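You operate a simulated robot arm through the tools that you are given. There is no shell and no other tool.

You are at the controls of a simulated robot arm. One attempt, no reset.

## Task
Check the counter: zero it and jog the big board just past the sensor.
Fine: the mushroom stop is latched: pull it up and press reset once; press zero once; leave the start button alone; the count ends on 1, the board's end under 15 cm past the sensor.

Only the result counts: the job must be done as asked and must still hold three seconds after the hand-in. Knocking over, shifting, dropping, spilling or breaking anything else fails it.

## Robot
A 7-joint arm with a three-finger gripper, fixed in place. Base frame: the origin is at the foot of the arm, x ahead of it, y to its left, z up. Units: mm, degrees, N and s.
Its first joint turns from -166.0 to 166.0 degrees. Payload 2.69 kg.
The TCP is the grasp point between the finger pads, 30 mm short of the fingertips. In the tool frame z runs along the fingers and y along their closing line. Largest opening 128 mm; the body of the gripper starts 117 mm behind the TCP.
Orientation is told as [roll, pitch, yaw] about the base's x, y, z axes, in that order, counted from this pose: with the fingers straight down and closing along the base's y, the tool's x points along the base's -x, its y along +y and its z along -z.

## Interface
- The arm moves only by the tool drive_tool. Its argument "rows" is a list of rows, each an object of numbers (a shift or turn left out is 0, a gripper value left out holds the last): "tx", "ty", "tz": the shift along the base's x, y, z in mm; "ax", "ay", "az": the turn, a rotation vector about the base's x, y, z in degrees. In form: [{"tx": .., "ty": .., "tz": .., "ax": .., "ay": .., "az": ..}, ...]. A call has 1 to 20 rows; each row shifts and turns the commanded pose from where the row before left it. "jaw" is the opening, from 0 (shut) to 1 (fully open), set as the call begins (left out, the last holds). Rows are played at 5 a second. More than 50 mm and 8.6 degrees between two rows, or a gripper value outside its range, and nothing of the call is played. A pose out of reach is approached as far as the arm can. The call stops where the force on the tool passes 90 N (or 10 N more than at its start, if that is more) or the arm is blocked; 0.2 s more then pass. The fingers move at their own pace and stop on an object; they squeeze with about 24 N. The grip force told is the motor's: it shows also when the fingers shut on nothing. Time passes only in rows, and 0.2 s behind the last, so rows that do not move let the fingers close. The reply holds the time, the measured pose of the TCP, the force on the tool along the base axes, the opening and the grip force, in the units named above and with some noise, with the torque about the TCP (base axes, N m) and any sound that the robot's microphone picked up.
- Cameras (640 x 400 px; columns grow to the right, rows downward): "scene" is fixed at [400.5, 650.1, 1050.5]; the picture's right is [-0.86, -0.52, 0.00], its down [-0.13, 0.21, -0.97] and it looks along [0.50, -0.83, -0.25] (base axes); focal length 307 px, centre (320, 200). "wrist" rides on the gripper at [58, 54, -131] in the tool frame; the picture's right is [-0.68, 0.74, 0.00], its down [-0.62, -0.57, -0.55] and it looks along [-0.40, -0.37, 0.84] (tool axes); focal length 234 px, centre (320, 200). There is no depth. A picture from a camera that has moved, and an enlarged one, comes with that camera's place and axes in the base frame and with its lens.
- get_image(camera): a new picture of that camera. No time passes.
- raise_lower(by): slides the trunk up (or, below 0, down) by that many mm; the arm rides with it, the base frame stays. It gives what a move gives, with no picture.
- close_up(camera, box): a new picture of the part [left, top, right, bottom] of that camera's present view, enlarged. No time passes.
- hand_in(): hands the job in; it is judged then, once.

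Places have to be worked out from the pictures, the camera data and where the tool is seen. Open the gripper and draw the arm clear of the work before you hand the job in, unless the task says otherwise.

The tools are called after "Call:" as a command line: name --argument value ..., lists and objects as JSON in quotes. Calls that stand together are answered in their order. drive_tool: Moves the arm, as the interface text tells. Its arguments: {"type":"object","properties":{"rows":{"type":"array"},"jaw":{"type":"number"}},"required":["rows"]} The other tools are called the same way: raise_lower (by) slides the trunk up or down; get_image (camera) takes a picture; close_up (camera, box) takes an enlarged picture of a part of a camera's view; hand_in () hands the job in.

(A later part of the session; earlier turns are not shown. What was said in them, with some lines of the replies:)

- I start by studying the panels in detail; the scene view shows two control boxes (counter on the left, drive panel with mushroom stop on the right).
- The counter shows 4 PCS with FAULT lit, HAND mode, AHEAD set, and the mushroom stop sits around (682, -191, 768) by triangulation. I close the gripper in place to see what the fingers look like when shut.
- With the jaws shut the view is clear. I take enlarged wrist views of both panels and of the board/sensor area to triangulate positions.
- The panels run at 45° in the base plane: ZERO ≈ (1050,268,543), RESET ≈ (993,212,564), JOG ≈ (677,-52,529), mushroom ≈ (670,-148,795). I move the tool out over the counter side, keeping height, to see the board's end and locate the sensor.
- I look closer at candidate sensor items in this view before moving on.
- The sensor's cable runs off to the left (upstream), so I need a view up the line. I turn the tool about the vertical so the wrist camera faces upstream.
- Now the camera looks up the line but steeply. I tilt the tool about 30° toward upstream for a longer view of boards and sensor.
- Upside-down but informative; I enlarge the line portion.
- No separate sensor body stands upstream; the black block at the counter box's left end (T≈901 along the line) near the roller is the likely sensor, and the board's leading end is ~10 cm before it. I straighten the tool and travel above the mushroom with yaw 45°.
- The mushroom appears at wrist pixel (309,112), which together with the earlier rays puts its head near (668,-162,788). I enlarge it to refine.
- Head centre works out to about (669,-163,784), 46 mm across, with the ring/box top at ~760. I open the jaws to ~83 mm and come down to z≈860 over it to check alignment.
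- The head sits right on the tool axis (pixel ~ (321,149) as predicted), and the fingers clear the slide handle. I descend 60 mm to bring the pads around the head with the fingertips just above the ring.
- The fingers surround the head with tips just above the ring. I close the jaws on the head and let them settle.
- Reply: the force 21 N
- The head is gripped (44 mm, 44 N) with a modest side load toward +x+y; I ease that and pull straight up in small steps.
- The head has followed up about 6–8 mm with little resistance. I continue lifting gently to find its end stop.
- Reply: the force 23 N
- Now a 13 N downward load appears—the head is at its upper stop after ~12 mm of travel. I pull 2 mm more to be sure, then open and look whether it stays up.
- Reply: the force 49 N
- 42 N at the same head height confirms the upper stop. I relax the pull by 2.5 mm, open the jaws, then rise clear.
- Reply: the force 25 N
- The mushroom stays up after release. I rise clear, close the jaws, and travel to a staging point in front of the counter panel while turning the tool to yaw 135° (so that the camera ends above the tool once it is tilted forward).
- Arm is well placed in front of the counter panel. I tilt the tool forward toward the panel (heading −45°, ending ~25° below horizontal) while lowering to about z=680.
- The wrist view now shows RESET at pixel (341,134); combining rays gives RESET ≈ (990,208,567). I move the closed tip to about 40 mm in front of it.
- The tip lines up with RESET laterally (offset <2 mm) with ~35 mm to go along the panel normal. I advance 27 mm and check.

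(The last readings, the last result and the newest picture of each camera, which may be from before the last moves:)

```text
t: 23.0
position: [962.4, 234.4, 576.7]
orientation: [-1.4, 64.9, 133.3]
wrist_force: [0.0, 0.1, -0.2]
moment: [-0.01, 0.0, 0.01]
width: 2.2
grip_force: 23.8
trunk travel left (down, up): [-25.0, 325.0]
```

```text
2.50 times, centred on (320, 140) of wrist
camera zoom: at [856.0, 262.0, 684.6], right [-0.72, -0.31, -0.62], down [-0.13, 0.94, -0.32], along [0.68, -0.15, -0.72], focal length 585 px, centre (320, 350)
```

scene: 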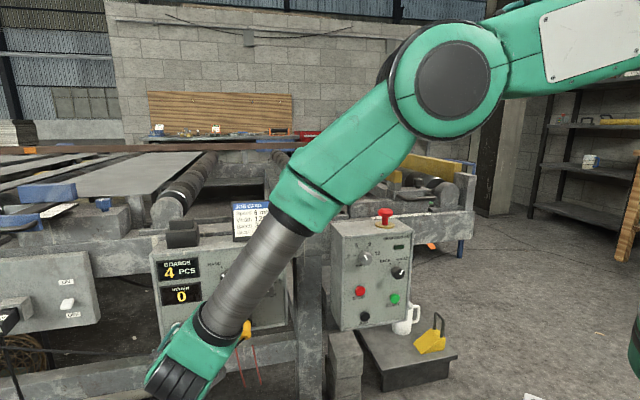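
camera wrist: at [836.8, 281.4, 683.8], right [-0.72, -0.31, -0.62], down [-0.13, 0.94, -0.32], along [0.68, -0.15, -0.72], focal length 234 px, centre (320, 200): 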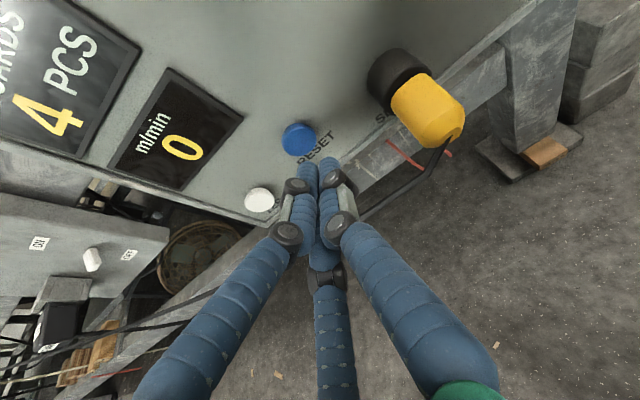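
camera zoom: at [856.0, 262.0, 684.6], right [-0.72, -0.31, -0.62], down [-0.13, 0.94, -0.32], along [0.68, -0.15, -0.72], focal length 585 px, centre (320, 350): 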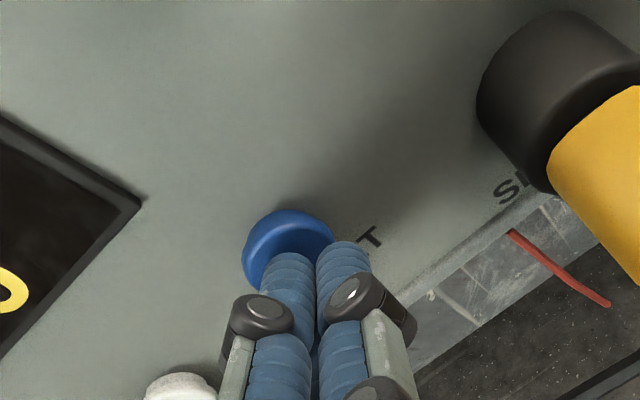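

Still on line: ~11 mm to the cap, lateral error under 2 mm. I advance 9 mm in 3 mm steps and read the force.

Call:
drive_tool --rows '[{"tx": 2.5, "ty": -1.8}, {"tx": 2.5, "ty": -1.8}, {"tx": 2.3, "ty": -1.9}]'

Call:
close_up --camera "wrist" --box '[240, 60, 400, 220]'

```text
t: 23.8
position: [968.1, 229.3, 576.0]
orientation: [-1.4, 64.9, 133.5]
wrist_force: [-3.7, 1.3, 0.2]
moment: [-0.01, -0.03, -0.01]
width: 2.3
grip_force: 24.5
trunk travel left (down, up): [-25.0, 325.0]
heard: click
```

```text
2.50 times, centred on (320, 140) of wrist
camera zoom: at [862.6, 256.5, 684.3], right [-0.72, -0.31, -0.62], down [-0.13, 0.94, -0.32], along [0.68, -0.15, -0.72], focal length 585 px, centre (320, 350)
```

zoom: 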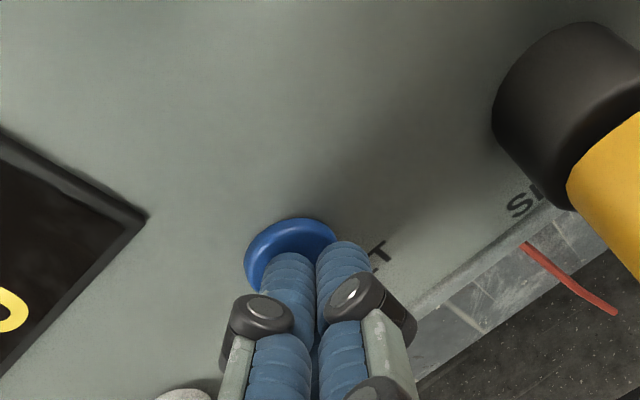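

A click was heard with ~4 N: RESET is pressed. I retreat straight out in one motion and check the fault lamp.

Call:
drive_tool --rows '[{"tx": -10, "ty": 10}, {"tx": -12, "ty": 12}, {"tx": -14, "ty": 14}, {"tx": -14, "ty": 14}]'

Call:
get_image --camera "wrist"

Call:
get_image --camera "scene"

```text
t: 24.8
position: [917.9, 280.9, 577.4]
orientation: [-1.5, 64.9, 133.4]
wrist_force: [-0.4, 0.1, 0.6]
moment: [0.04, -0.01, 0.01]
width: 2.1
grip_force: 23.2
trunk travel left (down, up): [-25.0, 325.0]
```

```text
taken
camera wrist: at [813.1, 307.0, 685.1], right [-0.72, -0.31, -0.62], down [-0.13, 0.94, -0.32], along [0.68, -0.15, -0.72], focal length 234 px, centre (320, 200)
```

wrist: 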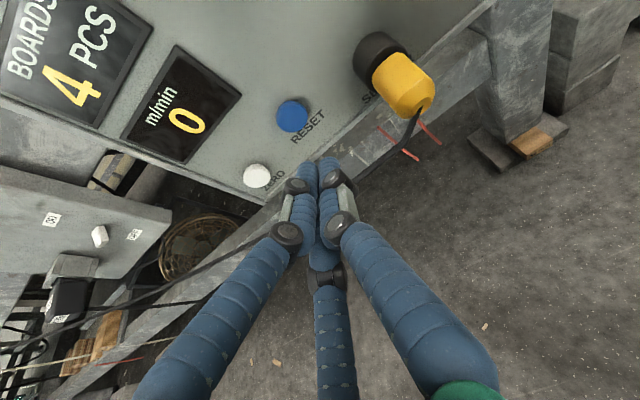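

```text
taken
```

scene: 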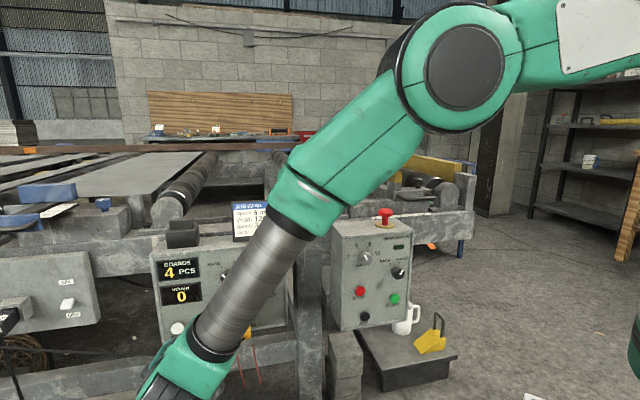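

The panel still reads 4; ZERO is at about (1046.5,264.5,550), and the sensor cable drapes about 65 mm in front of the panel near z≈540 there. I'll approach ZERO from a bit higher with a steeper pitch (~35°) and heading −37° to keep the cable clear.

Call:
drive_tool --rows '[{"tz": 20, "az": 8}, {"ax": 3, "ay": 4, "tz": 10}, {"ax": 3, "ay": 4}, {"tx": 28.8, "ty": 19.6, "tz": 0}, {"tx": 28.7, "ty": 19.7, "tz": -5}]'

Call:
get_image --camera "wrist"

Call:
get_image --camera "scene"

```text
t: 26.0
position: [976.2, 317.9, 601.3]
orientation: [-0.9, 54.9, 142.0]
wrist_force: [-0.2, -0.5, 0.4]
moment: [0.07, -0.01, 0.02]
width: 2.2
grip_force: 24.1
trunk travel left (down, up): [-25.0, 325.0]
```

```text
taken
camera wrist: at [883.5, 318.3, 724.4], right [-0.75, -0.34, -0.56], down [-0.29, 0.94, -0.18], along [0.59, 0.03, -0.81], focal length 234 px, centre (320, 200)
```

wrist: 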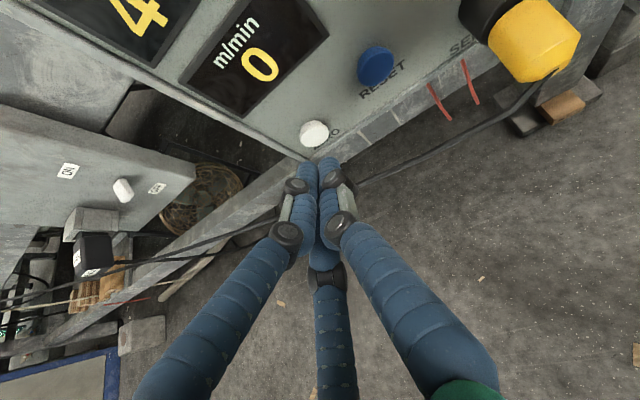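

```text
taken
```

scene: 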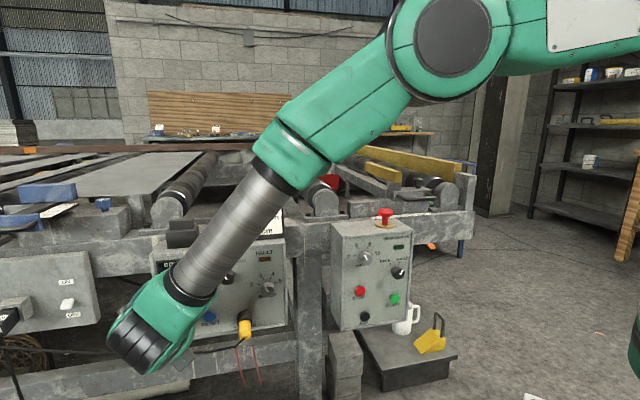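

The FAULT lamp looks dark now. ZERO resolves to (1046,264,549) again; I move down the tool axis to ~12 mm in front of it, staying above the cable.

Call:
close_up --camera "scene" --box '[200, 220, 420, 350]'

Call:
drive_tool --rows '[{"tx": 12.9, "ty": -9.1, "tz": -13.5}, {"tx": 12.9, "ty": -9.1, "tz": -13.5}, {"tx": 12.8, "ty": -9.2, "tz": -13.5}]'

Call:
get_image --camera "wrist"

Call:
close_up --camera "wrist" --box '[240, 80, 400, 240]'

```text
2.91 times, centred on (310, 285) of scene
camera zoom: at [400.5, 650.1, 1050.5], right [-0.86, -0.52, 0.0], down [-0.13, 0.21, -0.97], along [0.5, -0.83, -0.25], focal length 892 px, centre (349, -47)
```

zoom: 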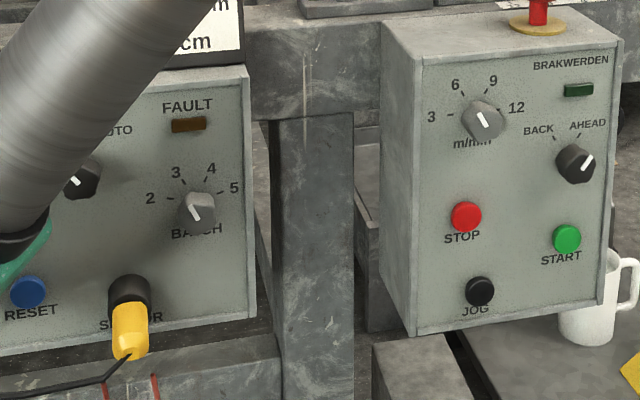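

```text
t: 26.8
position: [1015.1, 292.6, 559.7]
orientation: [-0.9, 54.9, 141.9]
wrist_force: [-0.9, 0.3, 0.2]
moment: [-0.02, 0.03, 0.01]
width: 2.1
grip_force: 24.0
trunk travel left (down, up): [-25.0, 325.0]
```

```text
taken
camera wrist: at [922.2, 291.9, 683.5], right [-0.75, -0.35, -0.56], down [-0.29, 0.94, -0.18], along [0.59, 0.03, -0.81], focal length 234 px, centre (320, 200)
```

wrist: 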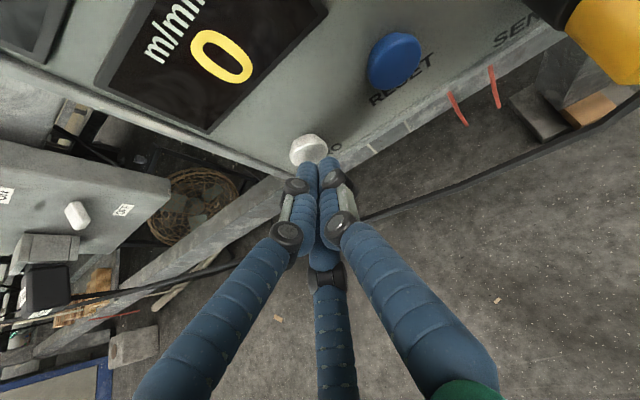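

```text
2.50 times, centred on (320, 160) of wrist
camera zoom: at [922.2, 291.9, 683.5], right [-0.75, -0.35, -0.56], down [-0.29, 0.94, -0.18], along [0.59, 0.03, -0.81], focal length 585 px, centre (320, 300)
```

zoom: 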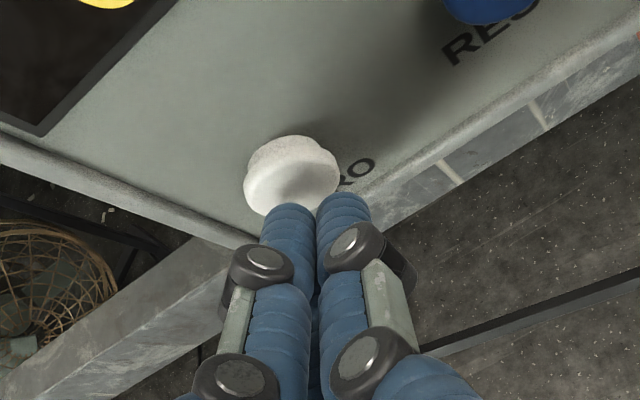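

FAULT is confirmed off, and the tip is on line with ZERO, about 13 mm short. I advance 9 mm then check for the click.

Call:
drive_tool --rows '[{"tx": 2.1, "ty": -2.1}, {"tx": 2.1, "ty": -2.1}, {"tx": 2.1, "ty": -2.1}]'

Call:
close_up --camera "wrist" --box '[240, 80, 400, 240]'

```text
t: 27.6
position: [1022.6, 285.3, 561.2]
orientation: [-1.0, 54.9, 141.8]
wrist_force: [-2.2, 1.7, 0.0]
moment: [0.01, -0.05, 0.0]
width: 2.1
grip_force: 23.7
trunk travel left (down, up): [-25.0, 325.0]
```

```text
2.50 times, centred on (320, 160) of wrist
camera zoom: at [928.7, 285.7, 683.3], right [-0.75, -0.34, -0.56], down [-0.29, 0.94, -0.18], along [0.59, 0.03, -0.81], focal length 585 px, centre (320, 300)
```

zoom: 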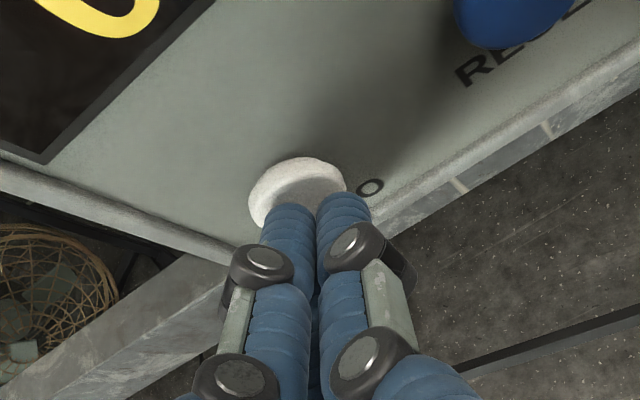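

Light contact (≈3 N), no click yet. I push 2 mm further.

Call:
drive_tool --rows '[{"tx": 1.4, "ty": -1.4}]'

```text
t: 28.0
position: [1022.8, 283.3, 560.3]
orientation: [-1.1, 54.9, 141.8]
wrist_force: [-1.7, 2.2, 0.8]
moment: [-0.01, -0.01, 0.04]
width: 2.3
grip_force: 23.9
trunk travel left (down, up): [-25.0, 325.0]
```

Still no click at ~3 N; I press another 2 mm.

Call:
drive_tool --rows '[{"tx": 1.4, "ty": -1.4}]'

Call:
get_image --camera "wrist"

```text
t: 28.4
position: [1024.2, 281.8, 561.2]
orientation: [-1.0, 54.9, 142.0]
wrist_force: [-5.2, 6.2, 0.6]
moment: [-0.04, 0.0, 0.06]
width: 2.1
grip_force: 23.8
trunk travel left (down, up): [-25.0, 325.0]
heard: click
```

```text
taken
camera wrist: at [931.4, 283.0, 683.3], right [-0.75, -0.35, -0.56], down [-0.29, 0.94, -0.18], along [0.59, 0.03, -0.81], focal length 234 px, centre (320, 200)
```

wrist: 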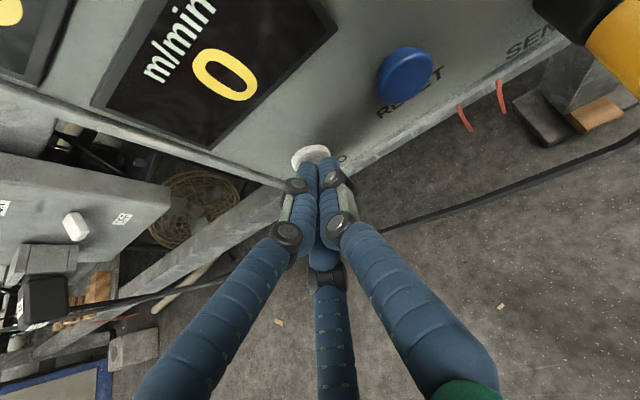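

Click heard—ZERO is pressed, and the display's partial digit looks like 0. I back off along the normal then up along the tool axis, clear of the cable.

Call:
drive_tool --rows '[{"tx": -6, "ty": 6}, {"tx": -6, "ty": 6, "tz": 3}, {"tx": -15, "ty": 12, "tz": 14}, {"tx": -15, "ty": 12, "tz": 14}, {"tx": -15, "ty": 12, "tz": 14}]'

Call:
get_image --camera "wrist"

```text
t: 29.6
position: [967.6, 329.7, 606.5]
orientation: [-0.9, 54.9, 141.8]
wrist_force: [1.2, 0.1, -0.4]
moment: [-0.03, 0.01, 0.0]
width: 2.2
grip_force: 24.5
trunk travel left (down, up): [-25.0, 325.0]
```

```text
taken
camera wrist: at [874.3, 330.3, 728.9], right [-0.75, -0.34, -0.56], down [-0.29, 0.94, -0.18], along [0.59, 0.03, -0.81], focal length 234 px, centre (320, 200)
```

wrist: 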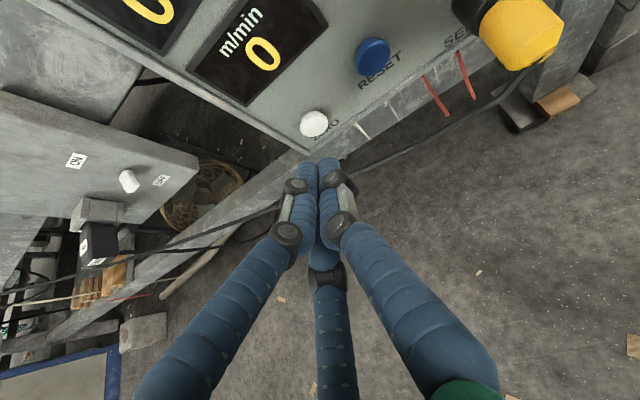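

Counter reads 0. Now I move along the panels (about 70–90 mm further out) to a staging point in front of the drive panel's JOG button, turning the heading back to −45°.

Call:
drive_tool --rows '[{"tx": -32.5, "ty": 1, "tz": 15}, {"tx": -32.5, "ty": 1, "tz": 15}, {"tx": -32.5, "ty": 1, "tz": 15}, {"tx": -32, "ty": -32, "az": -0.8}, {"tx": -32, "ty": -32, "az": -0.8}, {"tx": -32, "ty": -32, "az": -0.8}, {"tx": -32, "ty": -32, "az": -0.8}, {"tx": -32, "ty": -32, "az": -0.8}, {"tx": -32, "ty": -32, "az": -0.8}, {"tx": -32, "ty": -32, "az": -0.8}, {"tx": -32, "ty": -32, "az": -0.8}, {"tx": -32, "ty": -32, "az": -0.8}]'

Call:
get_image --camera "wrist"

Call:
get_image --camera "scene"

```text
t: 32.2
position: [580.8, 45.7, 651.6]
orientation: [-0.9, 54.9, 134.7]
wrist_force: [-0.2, 0.6, -0.4]
moment: [-0.03, 0.0, -0.04]
width: 2.3
grip_force: 24.3
trunk travel left (down, up): [-25.0, 325.0]
```

```text
taken
camera wrist: at [489.5, 57.7, 773.9], right [-0.79, -0.25, -0.56], down [-0.17, 0.97, -0.18], along [0.59, -0.05, -0.81], focal length 234 px, centre (320, 200)
```

wrist: 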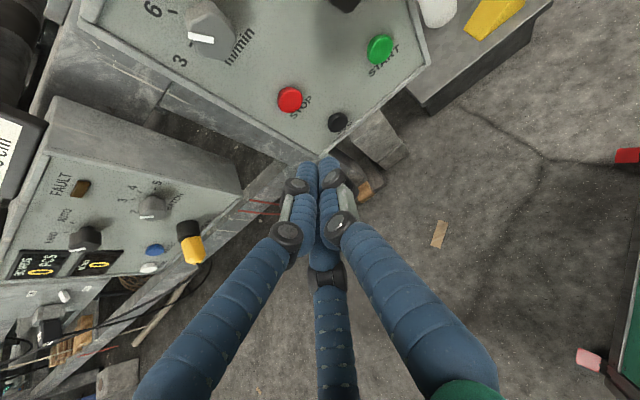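

```text
taken
```

scene: 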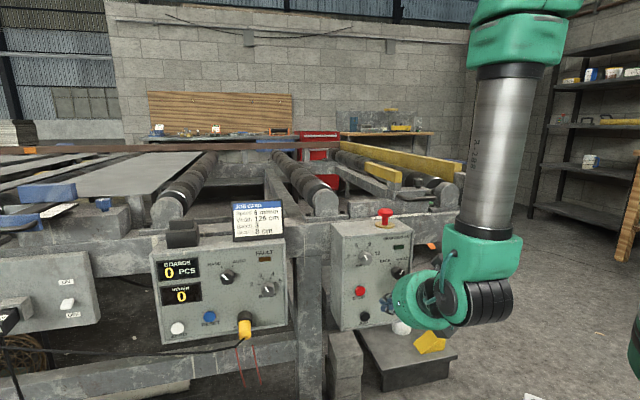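

The counter now shows 0 PCS with FAULT off. JOG appears at wrist pixel (338,122), i.e. about (678,-69,518); I move to about 75 mm in front of it along the tool axis.

Call:
drive_tool --rows '[{"tx": 10.1, "ty": -15.7, "tz": -31.3}, {"tx": 10.1, "ty": -15.7, "tz": -31.3}, {"tx": 10.1, "ty": -15.7, "tz": -31.3}]'

Call:
get_image --camera "wrist"

Call:
close_up --camera "wrist" --box '[240, 60, 400, 220]'

Call:
get_image --camera "scene"

```text
t: 33.0
position: [610.9, -0.8, 557.1]
orientation: [-1.1, 54.9, 134.6]
wrist_force: [0.2, 0.3, -0.3]
moment: [0.0, 0.03, -0.03]
width: 2.4
grip_force: 24.3
trunk travel left (down, up): [-25.0, 325.0]
```

```text
taken
camera wrist: at [519.8, 10.3, 680.6], right [-0.79, -0.25, -0.56], down [-0.17, 0.97, -0.18], along [0.59, -0.05, -0.81], focal length 234 px, centre (320, 200)
```

wrist: 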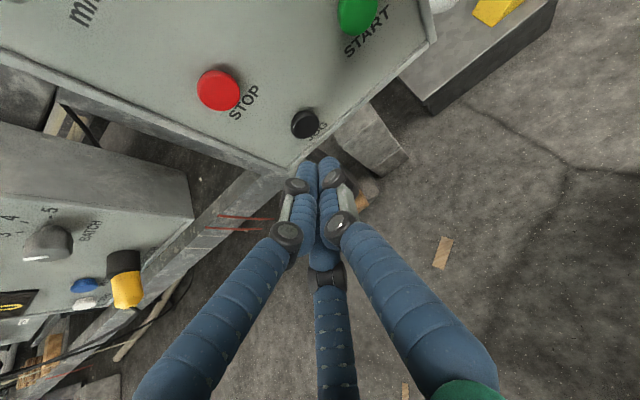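

```text
2.50 times, centred on (320, 140) of wrist
camera zoom: at [519.8, 10.3, 680.6], right [-0.79, -0.25, -0.56], down [-0.17, 0.97, -0.18], along [0.59, -0.05, -0.81], focal length 585 px, centre (320, 350)
```

zoom: 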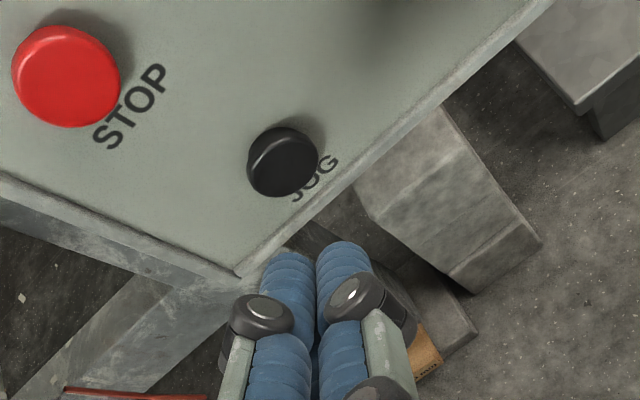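

```text
taken
```

scene: 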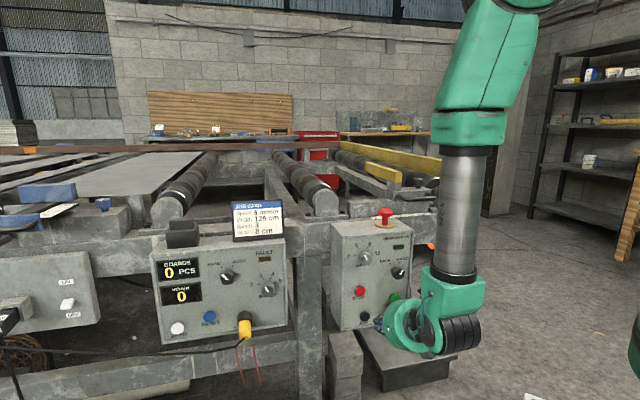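

JOG resolves to roughly (680,-72,512). I close to about 20 mm in front of it and check the alignment.

Call:
drive_tool --rows '[{"tx": 17.3, "ty": -18.2, "tz": -17.4}, {"tx": 17.2, "ty": -18.2, "tz": -17.4}]'

Call:
close_up --camera "wrist" --box '[240, 60, 400, 220]'

Call:
close_up --camera "scene" --box '[320, 270, 440, 360]'

```text
t: 33.6
position: [646.3, -38.5, 522.3]
orientation: [-0.9, 55.0, 134.7]
wrist_force: [-0.2, 0.1, 1.9]
moment: [-0.03, 0.03, 0.0]
width: 2.3
grip_force: 23.9
trunk travel left (down, up): [-25.0, 325.0]
```

```text
2.50 times, centred on (320, 140) of wrist
camera zoom: at [554.6, -26.1, 644.8], right [-0.79, -0.25, -0.56], down [-0.17, 0.97, -0.18], along [0.59, -0.05, -0.81], focal length 585 px, centre (320, 350)
```

zoom: 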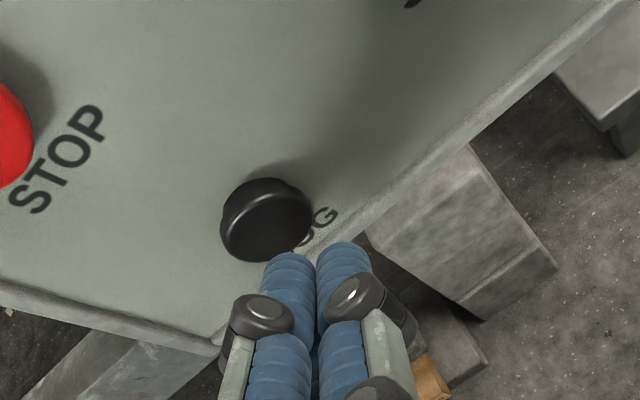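

```text
4.44 times, centred on (380, 315) of scene
camera zoom: at [400.5, 650.1, 1050.5], right [-0.86, -0.52, 0.0], down [-0.13, 0.21, -0.97], along [0.5, -0.83, -0.25], focal length 1363 px, centre (53, -311)
```

zoom: 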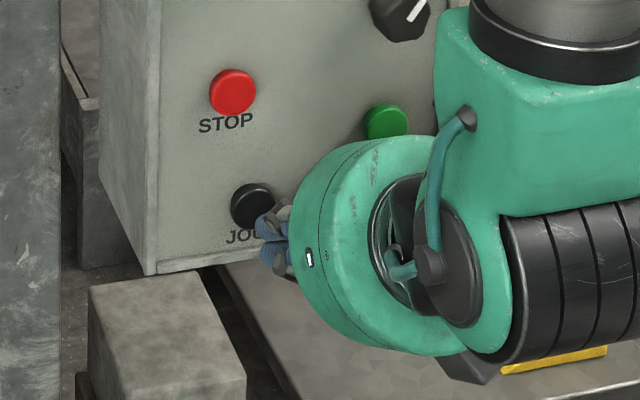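

The tip needs ~2 mm toward +T and ~3 mm up. I correct that and advance to just short of contact.

Call:
drive_tool --rows '[{"tx": 5.3, "ty": -1.7, "tz": 3}, {"tx": 3.5, "ty": -3.5}]'

Call:
close_up --camera "wrist" --box '[240, 60, 400, 220]'

Call:
close_up --camera "scene" --box '[320, 270, 440, 360]'

```text
t: 34.2
position: [656.3, -42.2, 524.7]
orientation: [-0.9, 54.8, 134.7]
wrist_force: [-0.4, -0.2, -0.2]
moment: [0.02, -0.02, 0.01]
width: 2.2
grip_force: 24.4
trunk travel left (down, up): [-25.0, 325.0]
```

```text
2.50 times, centred on (320, 140) of wrist
camera zoom: at [563.8, -31.7, 647.9], right [-0.79, -0.25, -0.56], down [-0.17, 0.97, -0.18], along [0.59, -0.05, -0.81], focal length 585 px, centre (320, 350)
```

zoom: 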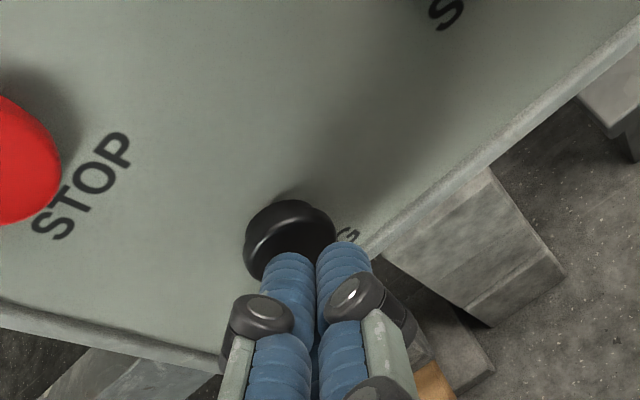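

```text
4.44 times, centred on (380, 315) of scene
camera zoom: at [400.5, 650.1, 1050.5], right [-0.86, -0.52, 0.0], down [-0.13, 0.21, -0.97], along [0.5, -0.83, -0.25], focal length 1363 px, centre (53, -311)
```

zoom: 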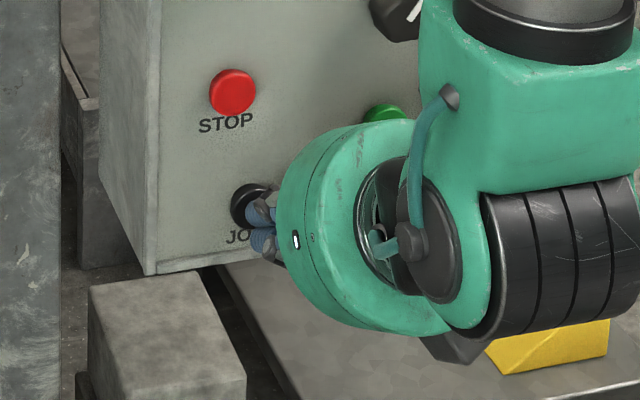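

Nearly touching. I advance 2 mm at a time, watching for contact and the click.

Call:
drive_tool --rows '[{"tx": 2, "ty": -2}]'

```text
t: 34.6
position: [658.3, -44.3, 525.4]
orientation: [-0.9, 54.9, 134.7]
wrist_force: [-0.8, 1.3, 0.7]
moment: [0.01, -0.01, -0.01]
width: 2.3
grip_force: 24.2
trunk travel left (down, up): [-25.0, 325.0]
```

Slight force (~1.5 N); another 2 mm.

Call:
drive_tool --rows '[{"tx": 1.4, "ty": -1.4}]'

```text
t: 35.0
position: [658.2, -46.9, 524.8]
orientation: [-0.9, 54.9, 134.7]
wrist_force: [-1.7, 1.8, 0.8]
moment: [-0.01, -0.02, 0.0]
width: 2.2
grip_force: 24.1
trunk travel left (down, up): [-25.0, 325.0]
```

Button spring felt (~2.5 N), as with ZERO just before its click. One more 2 mm step and then I look at the scene straight away.

Call:
drive_tool --rows '[{"tx": 1.4, "ty": -1.4}]'

Call:
get_image --camera "scene"

```text
t: 35.4
position: [660.0, -48.0, 526.3]
orientation: [-0.9, 54.9, 134.7]
wrist_force: [-0.4, 2.9, -1.0]
moment: [0.02, 0.07, 0.0]
width: 2.2
grip_force: 24.0
trunk travel left (down, up): [-25.0, 325.0]
```

```text
taken
```

scene: 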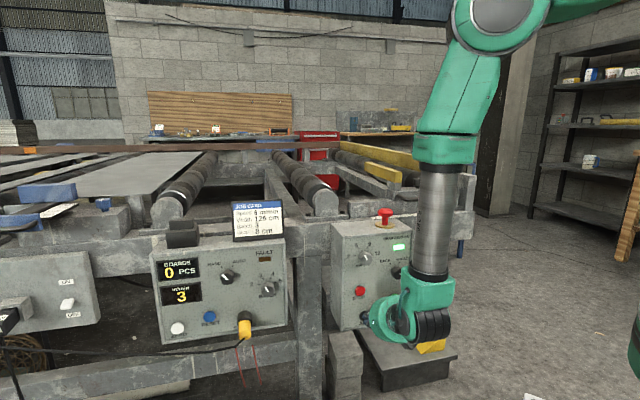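

Jog is running at 3 m/min (green lamp lit). I hold it for a short time and check the board and count.

Call:
drive_tool --rows '[{"tz": 0}, {"tz": 0}, {"tz": 0}]'

Call:
get_image --camera "scene"

Call:
close_up --camera "scene" --box '[0, 130, 240, 310]'

```text
t: 36.2
position: [659.6, -47.4, 526.1]
orientation: [-0.9, 54.9, 134.7]
wrist_force: [-1.2, 2.1, -0.7]
moment: [0.02, 0.03, 0.03]
width: 2.1
grip_force: 24.4
trunk travel left (down, up): [-25.0, 325.0]
```

```text
taken
```

scene: 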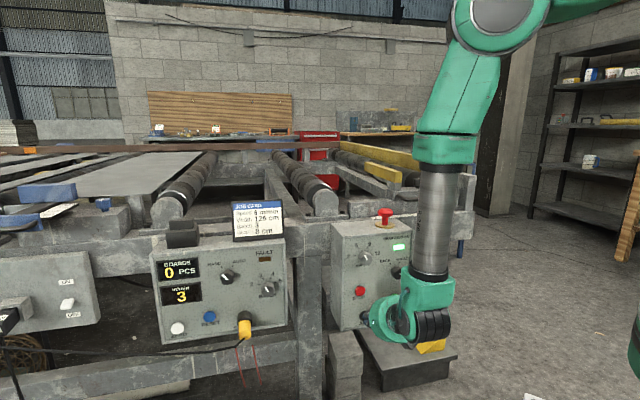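

```text
2.22 times, centred on (120, 220) of scene
camera zoom: at [400.5, 650.1, 1050.5], right [-0.86, -0.52, 0.0], down [-0.13, 0.21, -0.97], along [0.5, -0.83, -0.25], focal length 682 px, centre (764, 156)
```

zoom: 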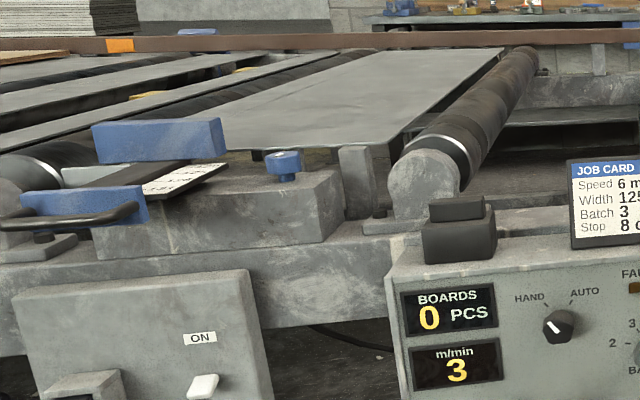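

The display shows 3 m/min but I want to see if the board actually moves; I zoom with the same box as earlier for comparison.

Call:
close_up --camera "scene" --box '[130, 140, 300, 250]'

Call:
close_up --camera "scene" --box '[0, 130, 240, 260]'

```text
3.64 times, centred on (215, 195) of scene
camera zoom: at [400.5, 650.1, 1050.5], right [-0.86, -0.52, 0.0], down [-0.13, 0.21, -0.97], along [0.5, -0.83, -0.25], focal length 1115 px, centre (702, 218)
```

zoom: 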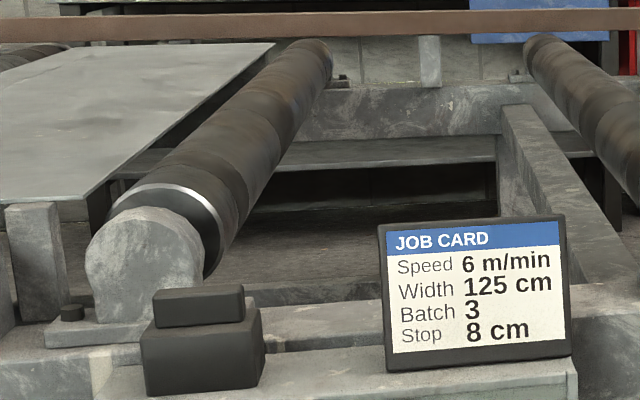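

```text
2.67 times, centred on (120, 195) of scene
camera zoom: at [400.5, 650.1, 1050.5], right [-0.86, -0.52, 0.0], down [-0.13, 0.21, -0.97], along [0.5, -0.83, -0.25], focal length 818 px, centre (853, 213)
```

zoom: 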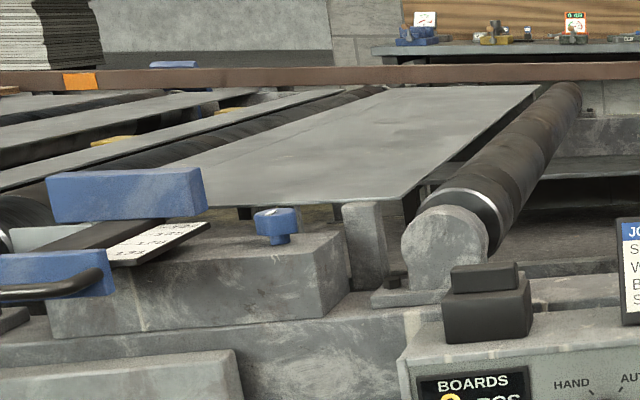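

The gray sheets are fixed table plates—they did not move. The real big board is the light wood one upstream that's now creeping into view at the far left, so a longer jog is needed. I keep holding JOG in steps of about 1.6 s (80 mm), checking count and board each time.

Call:
drive_tool --rows '[{"tx": 0.5, "ty": -0.5}, {"tz": 0}, {"tz": 0}, {"tz": 0}, {"tz": 0}, {"tz": 0}, {"tz": 0}]'

Call:
close_up --camera "scene" --box '[0, 130, 300, 320]'

```text
t: 37.8
position: [660.3, -48.3, 525.9]
orientation: [-0.9, 55.0, 134.6]
wrist_force: [-2.6, 1.8, -1.0]
moment: [-0.01, 0.01, -0.02]
width: 2.6
grip_force: 24.3
trunk travel left (down, up): [-25.0, 325.0]
```

```text
2.11 times, centred on (150, 225) of scene
camera zoom: at [400.5, 650.1, 1050.5], right [-0.86, -0.52, 0.0], down [-0.13, 0.21, -0.97], along [0.5, -0.83, -0.25], focal length 646 px, centre (678, 147)
```

zoom: 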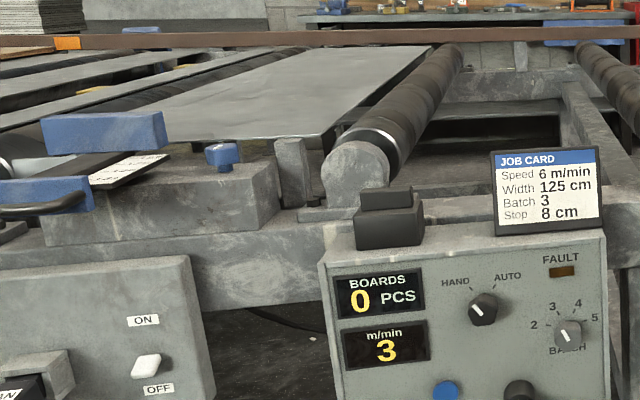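

Count still 0, running at 3 m/min. I continue holding and zoom into the far-left region to track the wooden board's leading edge.

Call:
drive_tool --rows '[{"tz": 0}, {"tz": 0}, {"tz": 0}, {"tz": 0}, {"tz": 0}, {"tz": 0}, {"tz": 0}]'

Call:
close_up --camera "scene" --box '[0, 130, 120, 205]'

Call:
close_up --camera "scene" --box '[140, 240, 240, 310]'

```text
t: 39.4
position: [661.1, -48.9, 525.3]
orientation: [-1.0, 55.0, 134.7]
wrist_force: [-1.9, 2.0, -0.7]
moment: [-0.01, 0.03, -0.03]
width: 2.3
grip_force: 23.6
trunk travel left (down, up): [-25.0, 325.0]
```

```text
5.33 times, centred on (60, 168) of scene
camera zoom: at [400.5, 650.1, 1050.5], right [-0.86, -0.52, 0.0], down [-0.13, 0.21, -0.97], along [0.5, -0.83, -0.25], focal length 1636 px, centre (1707, 373)
```

zoom: 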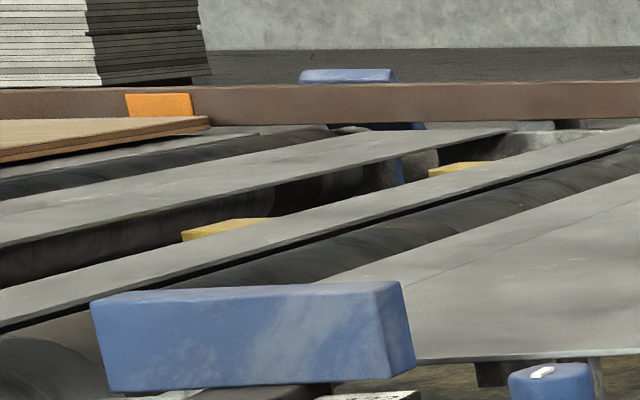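

```text
5.71 times, centred on (190, 275) of scene
camera zoom: at [400.5, 650.1, 1050.5], right [-0.86, -0.52, 0.0], down [-0.13, 0.21, -0.97], along [0.5, -0.83, -0.25], focal length 1753 px, centre (1063, -229)
```

zoom: 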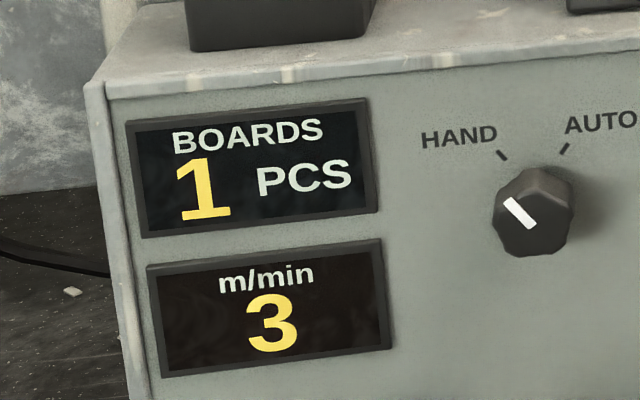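

The count just reached 1 — the board's end is right by the orange sensor on the far rail. I release JOG immediately with a fast straight retreat.

Call:
drive_tool --rows '[{"tx": -20, "ty": 20}, {"tx": -14, "ty": 14}]'

Call:
close_up --camera "scene" --box '[0, 130, 120, 205]'

Call:
close_up --camera "scene" --box '[140, 190, 440, 350]'

```text
t: 40.0
position: [627.8, -15.1, 524.7]
orientation: [-1.0, 55.0, 134.7]
wrist_force: [0.1, -0.8, -1.5]
moment: [0.03, 0.0, 0.02]
width: 2.2
grip_force: 24.3
trunk travel left (down, up): [-25.0, 325.0]
```

```text
5.33 times, centred on (60, 168) of scene
camera zoom: at [400.5, 650.1, 1050.5], right [-0.86, -0.52, 0.0], down [-0.13, 0.21, -0.97], along [0.5, -0.83, -0.25], focal length 1636 px, centre (1707, 373)
```

zoom: 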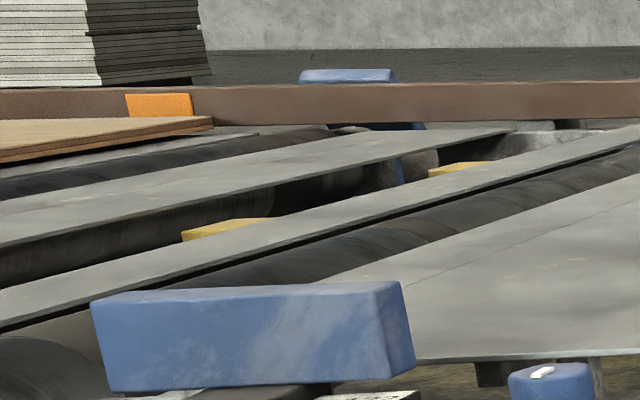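

```text
2.13 times, centred on (290, 270) of scene
camera zoom: at [400.5, 650.1, 1050.5], right [-0.86, -0.52, 0.0], down [-0.13, 0.21, -0.97], along [0.5, -0.83, -0.25], focal length 654 px, centre (384, 51)
```

zoom: 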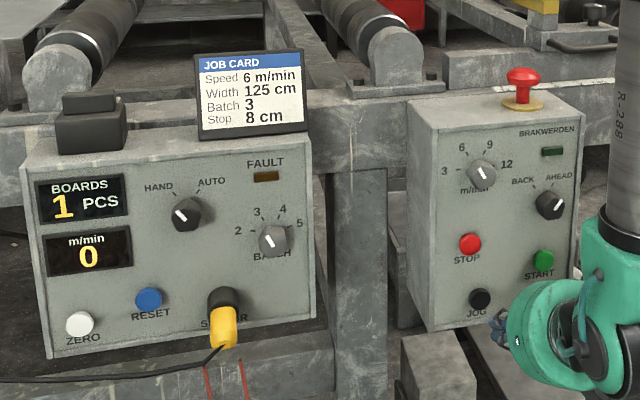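

Line stopped: count 1, speed 0, lamp off, and the board barely moved since the count (at most ~90 mm past the sensor by timing). I now withdraw the arm away from the panel and up, then open the gripper.

Call:
drive_tool --rows '[{"tx": -20, "ty": 20, "tz": 10}, {"tx": -20, "ty": 20, "tz": 20}, {"tx": -20, "ty": 20, "tz": 30}, {"tx": -15, "ty": 15, "tz": 35}, {"tz": 40}, {"tz": 40}]'

Call:
drive_tool --rows '[{"tz": 20}, {"tz": 20}, {"tz": 0}, {"tz": 0}]' --jaw 1

Call:
get_image --camera "scene"

Call:
close_up --camera "scene" --box '[0, 130, 120, 205]'

Call:
close_up --camera "scene" --box '[140, 190, 440, 350]'

```text
t: 41.4
position: [552.5, 61.7, 699.8]
orientation: [-0.8, 55.0, 134.8]
wrist_force: [-0.7, 0.7, 0.1]
moment: [-0.05, -0.07, -0.03]
width: 2.2
grip_force: 24.0
trunk travel left (down, up): [-25.0, 325.0]
```

```text
t: 42.4
position: [551.1, 60.1, 739.5]
orientation: [-0.9, 54.9, 134.7]
wrist_force: [0.0, -0.2, -0.1]
moment: [0.0, 0.0, 0.0]
width: 128.0
grip_force: 0.1
trunk travel left (down, up): [-25.0, 325.0]
```

```text
taken
```

scene: 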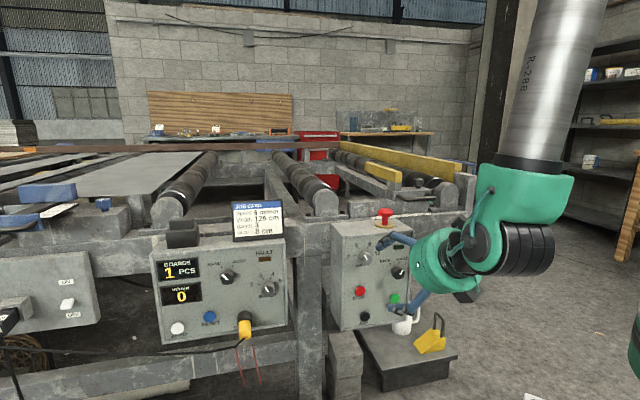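

```text
5.33 times, centred on (60, 168) of scene
camera zoom: at [400.5, 650.1, 1050.5], right [-0.86, -0.52, 0.0], down [-0.13, 0.21, -0.97], along [0.5, -0.83, -0.25], focal length 1636 px, centre (1707, 373)
```

zoom: 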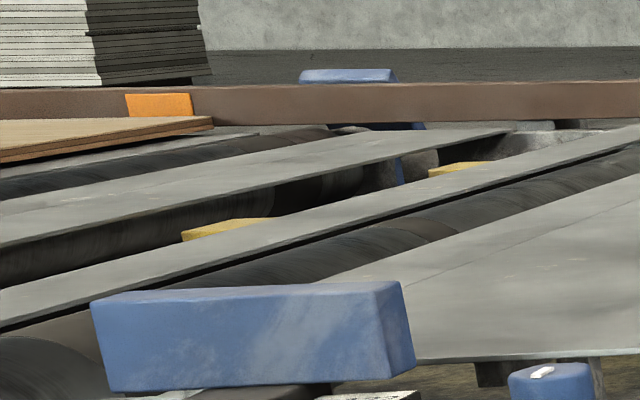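

```text
2.13 times, centred on (290, 270) of scene
camera zoom: at [400.5, 650.1, 1050.5], right [-0.86, -0.52, 0.0], down [-0.13, 0.21, -0.97], along [0.5, -0.83, -0.25], focal length 654 px, centre (384, 51)
```

zoom: 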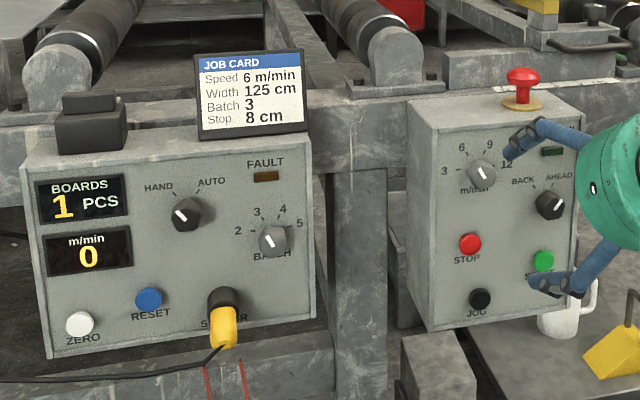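

Everything holds: count 1, board still, fault off, mushroom up. I draw the open gripper further away from the panel before handing in.

Call:
drive_tool --rows '[{"tx": -20, "ty": 25, "tz": 30}, {"tx": -20, "ty": 25, "tz": 30}, {"tx": -20, "ty": 25, "tz": 30}, {"tx": -15, "ty": 20, "tz": 30}, {"tz": 0}, {"tz": 0}, {"tz": 0}]'

Call:
get_image --camera "scene"

Call:
close_up --camera "scene" --box '[140, 190, 440, 350]'

```text
t: 44.0
position: [477.0, 155.4, 860.6]
orientation: [-0.8, 54.9, 134.8]
wrist_force: [-0.3, -0.1, 0.1]
moment: [-0.03, 0.0, 0.0]
width: 128.1
grip_force: 0.0
trunk travel left (down, up): [-25.0, 325.0]
```

```text
taken
```

scene: 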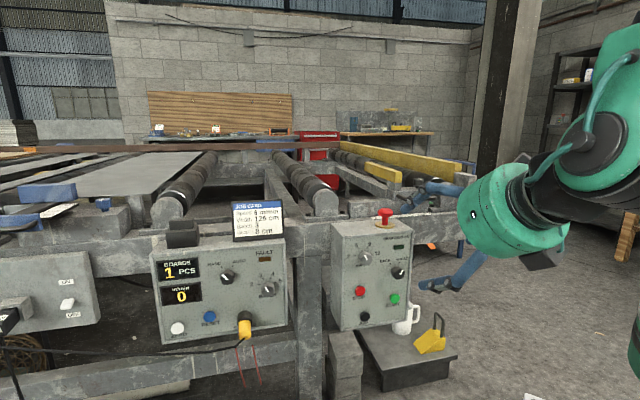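

```text
2.13 times, centred on (290, 270) of scene
camera zoom: at [400.5, 650.1, 1050.5], right [-0.86, -0.52, 0.0], down [-0.13, 0.21, -0.97], along [0.5, -0.83, -0.25], focal length 654 px, centre (384, 51)
```

zoom: 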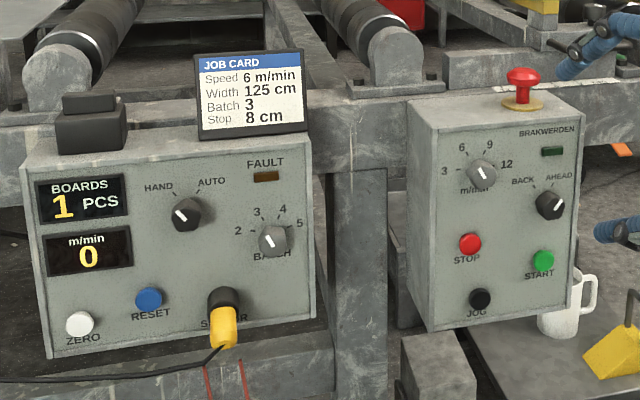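

The arm is clear with the gripper open, the counter reads 1 PCS at 0 m/min, the fault is cleared and the mushroom stop is up; nothing else has shifted. I hand the job in.

Call:
hand_in

```text
The job is handed in.
```

The counter check is done and handed in. The count reads 1, the line is stopped, and the big board's end is just past the sensor. I don't have the verdict on the hand-in.

- **Mushroom stop:** I pulled it up to its end stop and it stayed up when released.
- **Reset:** I pressed it once, heard the click, and the fault lamp went out.
- **Zero:** I pressed it once, heard the click, and the count went from 4 to 0.
- **Jog:** I held jog for about 4 seconds at 3 m/min and let go as soon as I saw the count at 1. The count changed between two checks 1.6 s apart. By timing, the board's end is at most about 9 cm past the sensor. That is an estimate from speed and time, not a direct measurement.
- **Start button:** I did not touch it.

I took the wooden board upstream to be the big board, because the grey sheets on the line did not move during the jog. The gripper is open, the arm is clear of the panels, and I saw nothing else shifted or knocked over.
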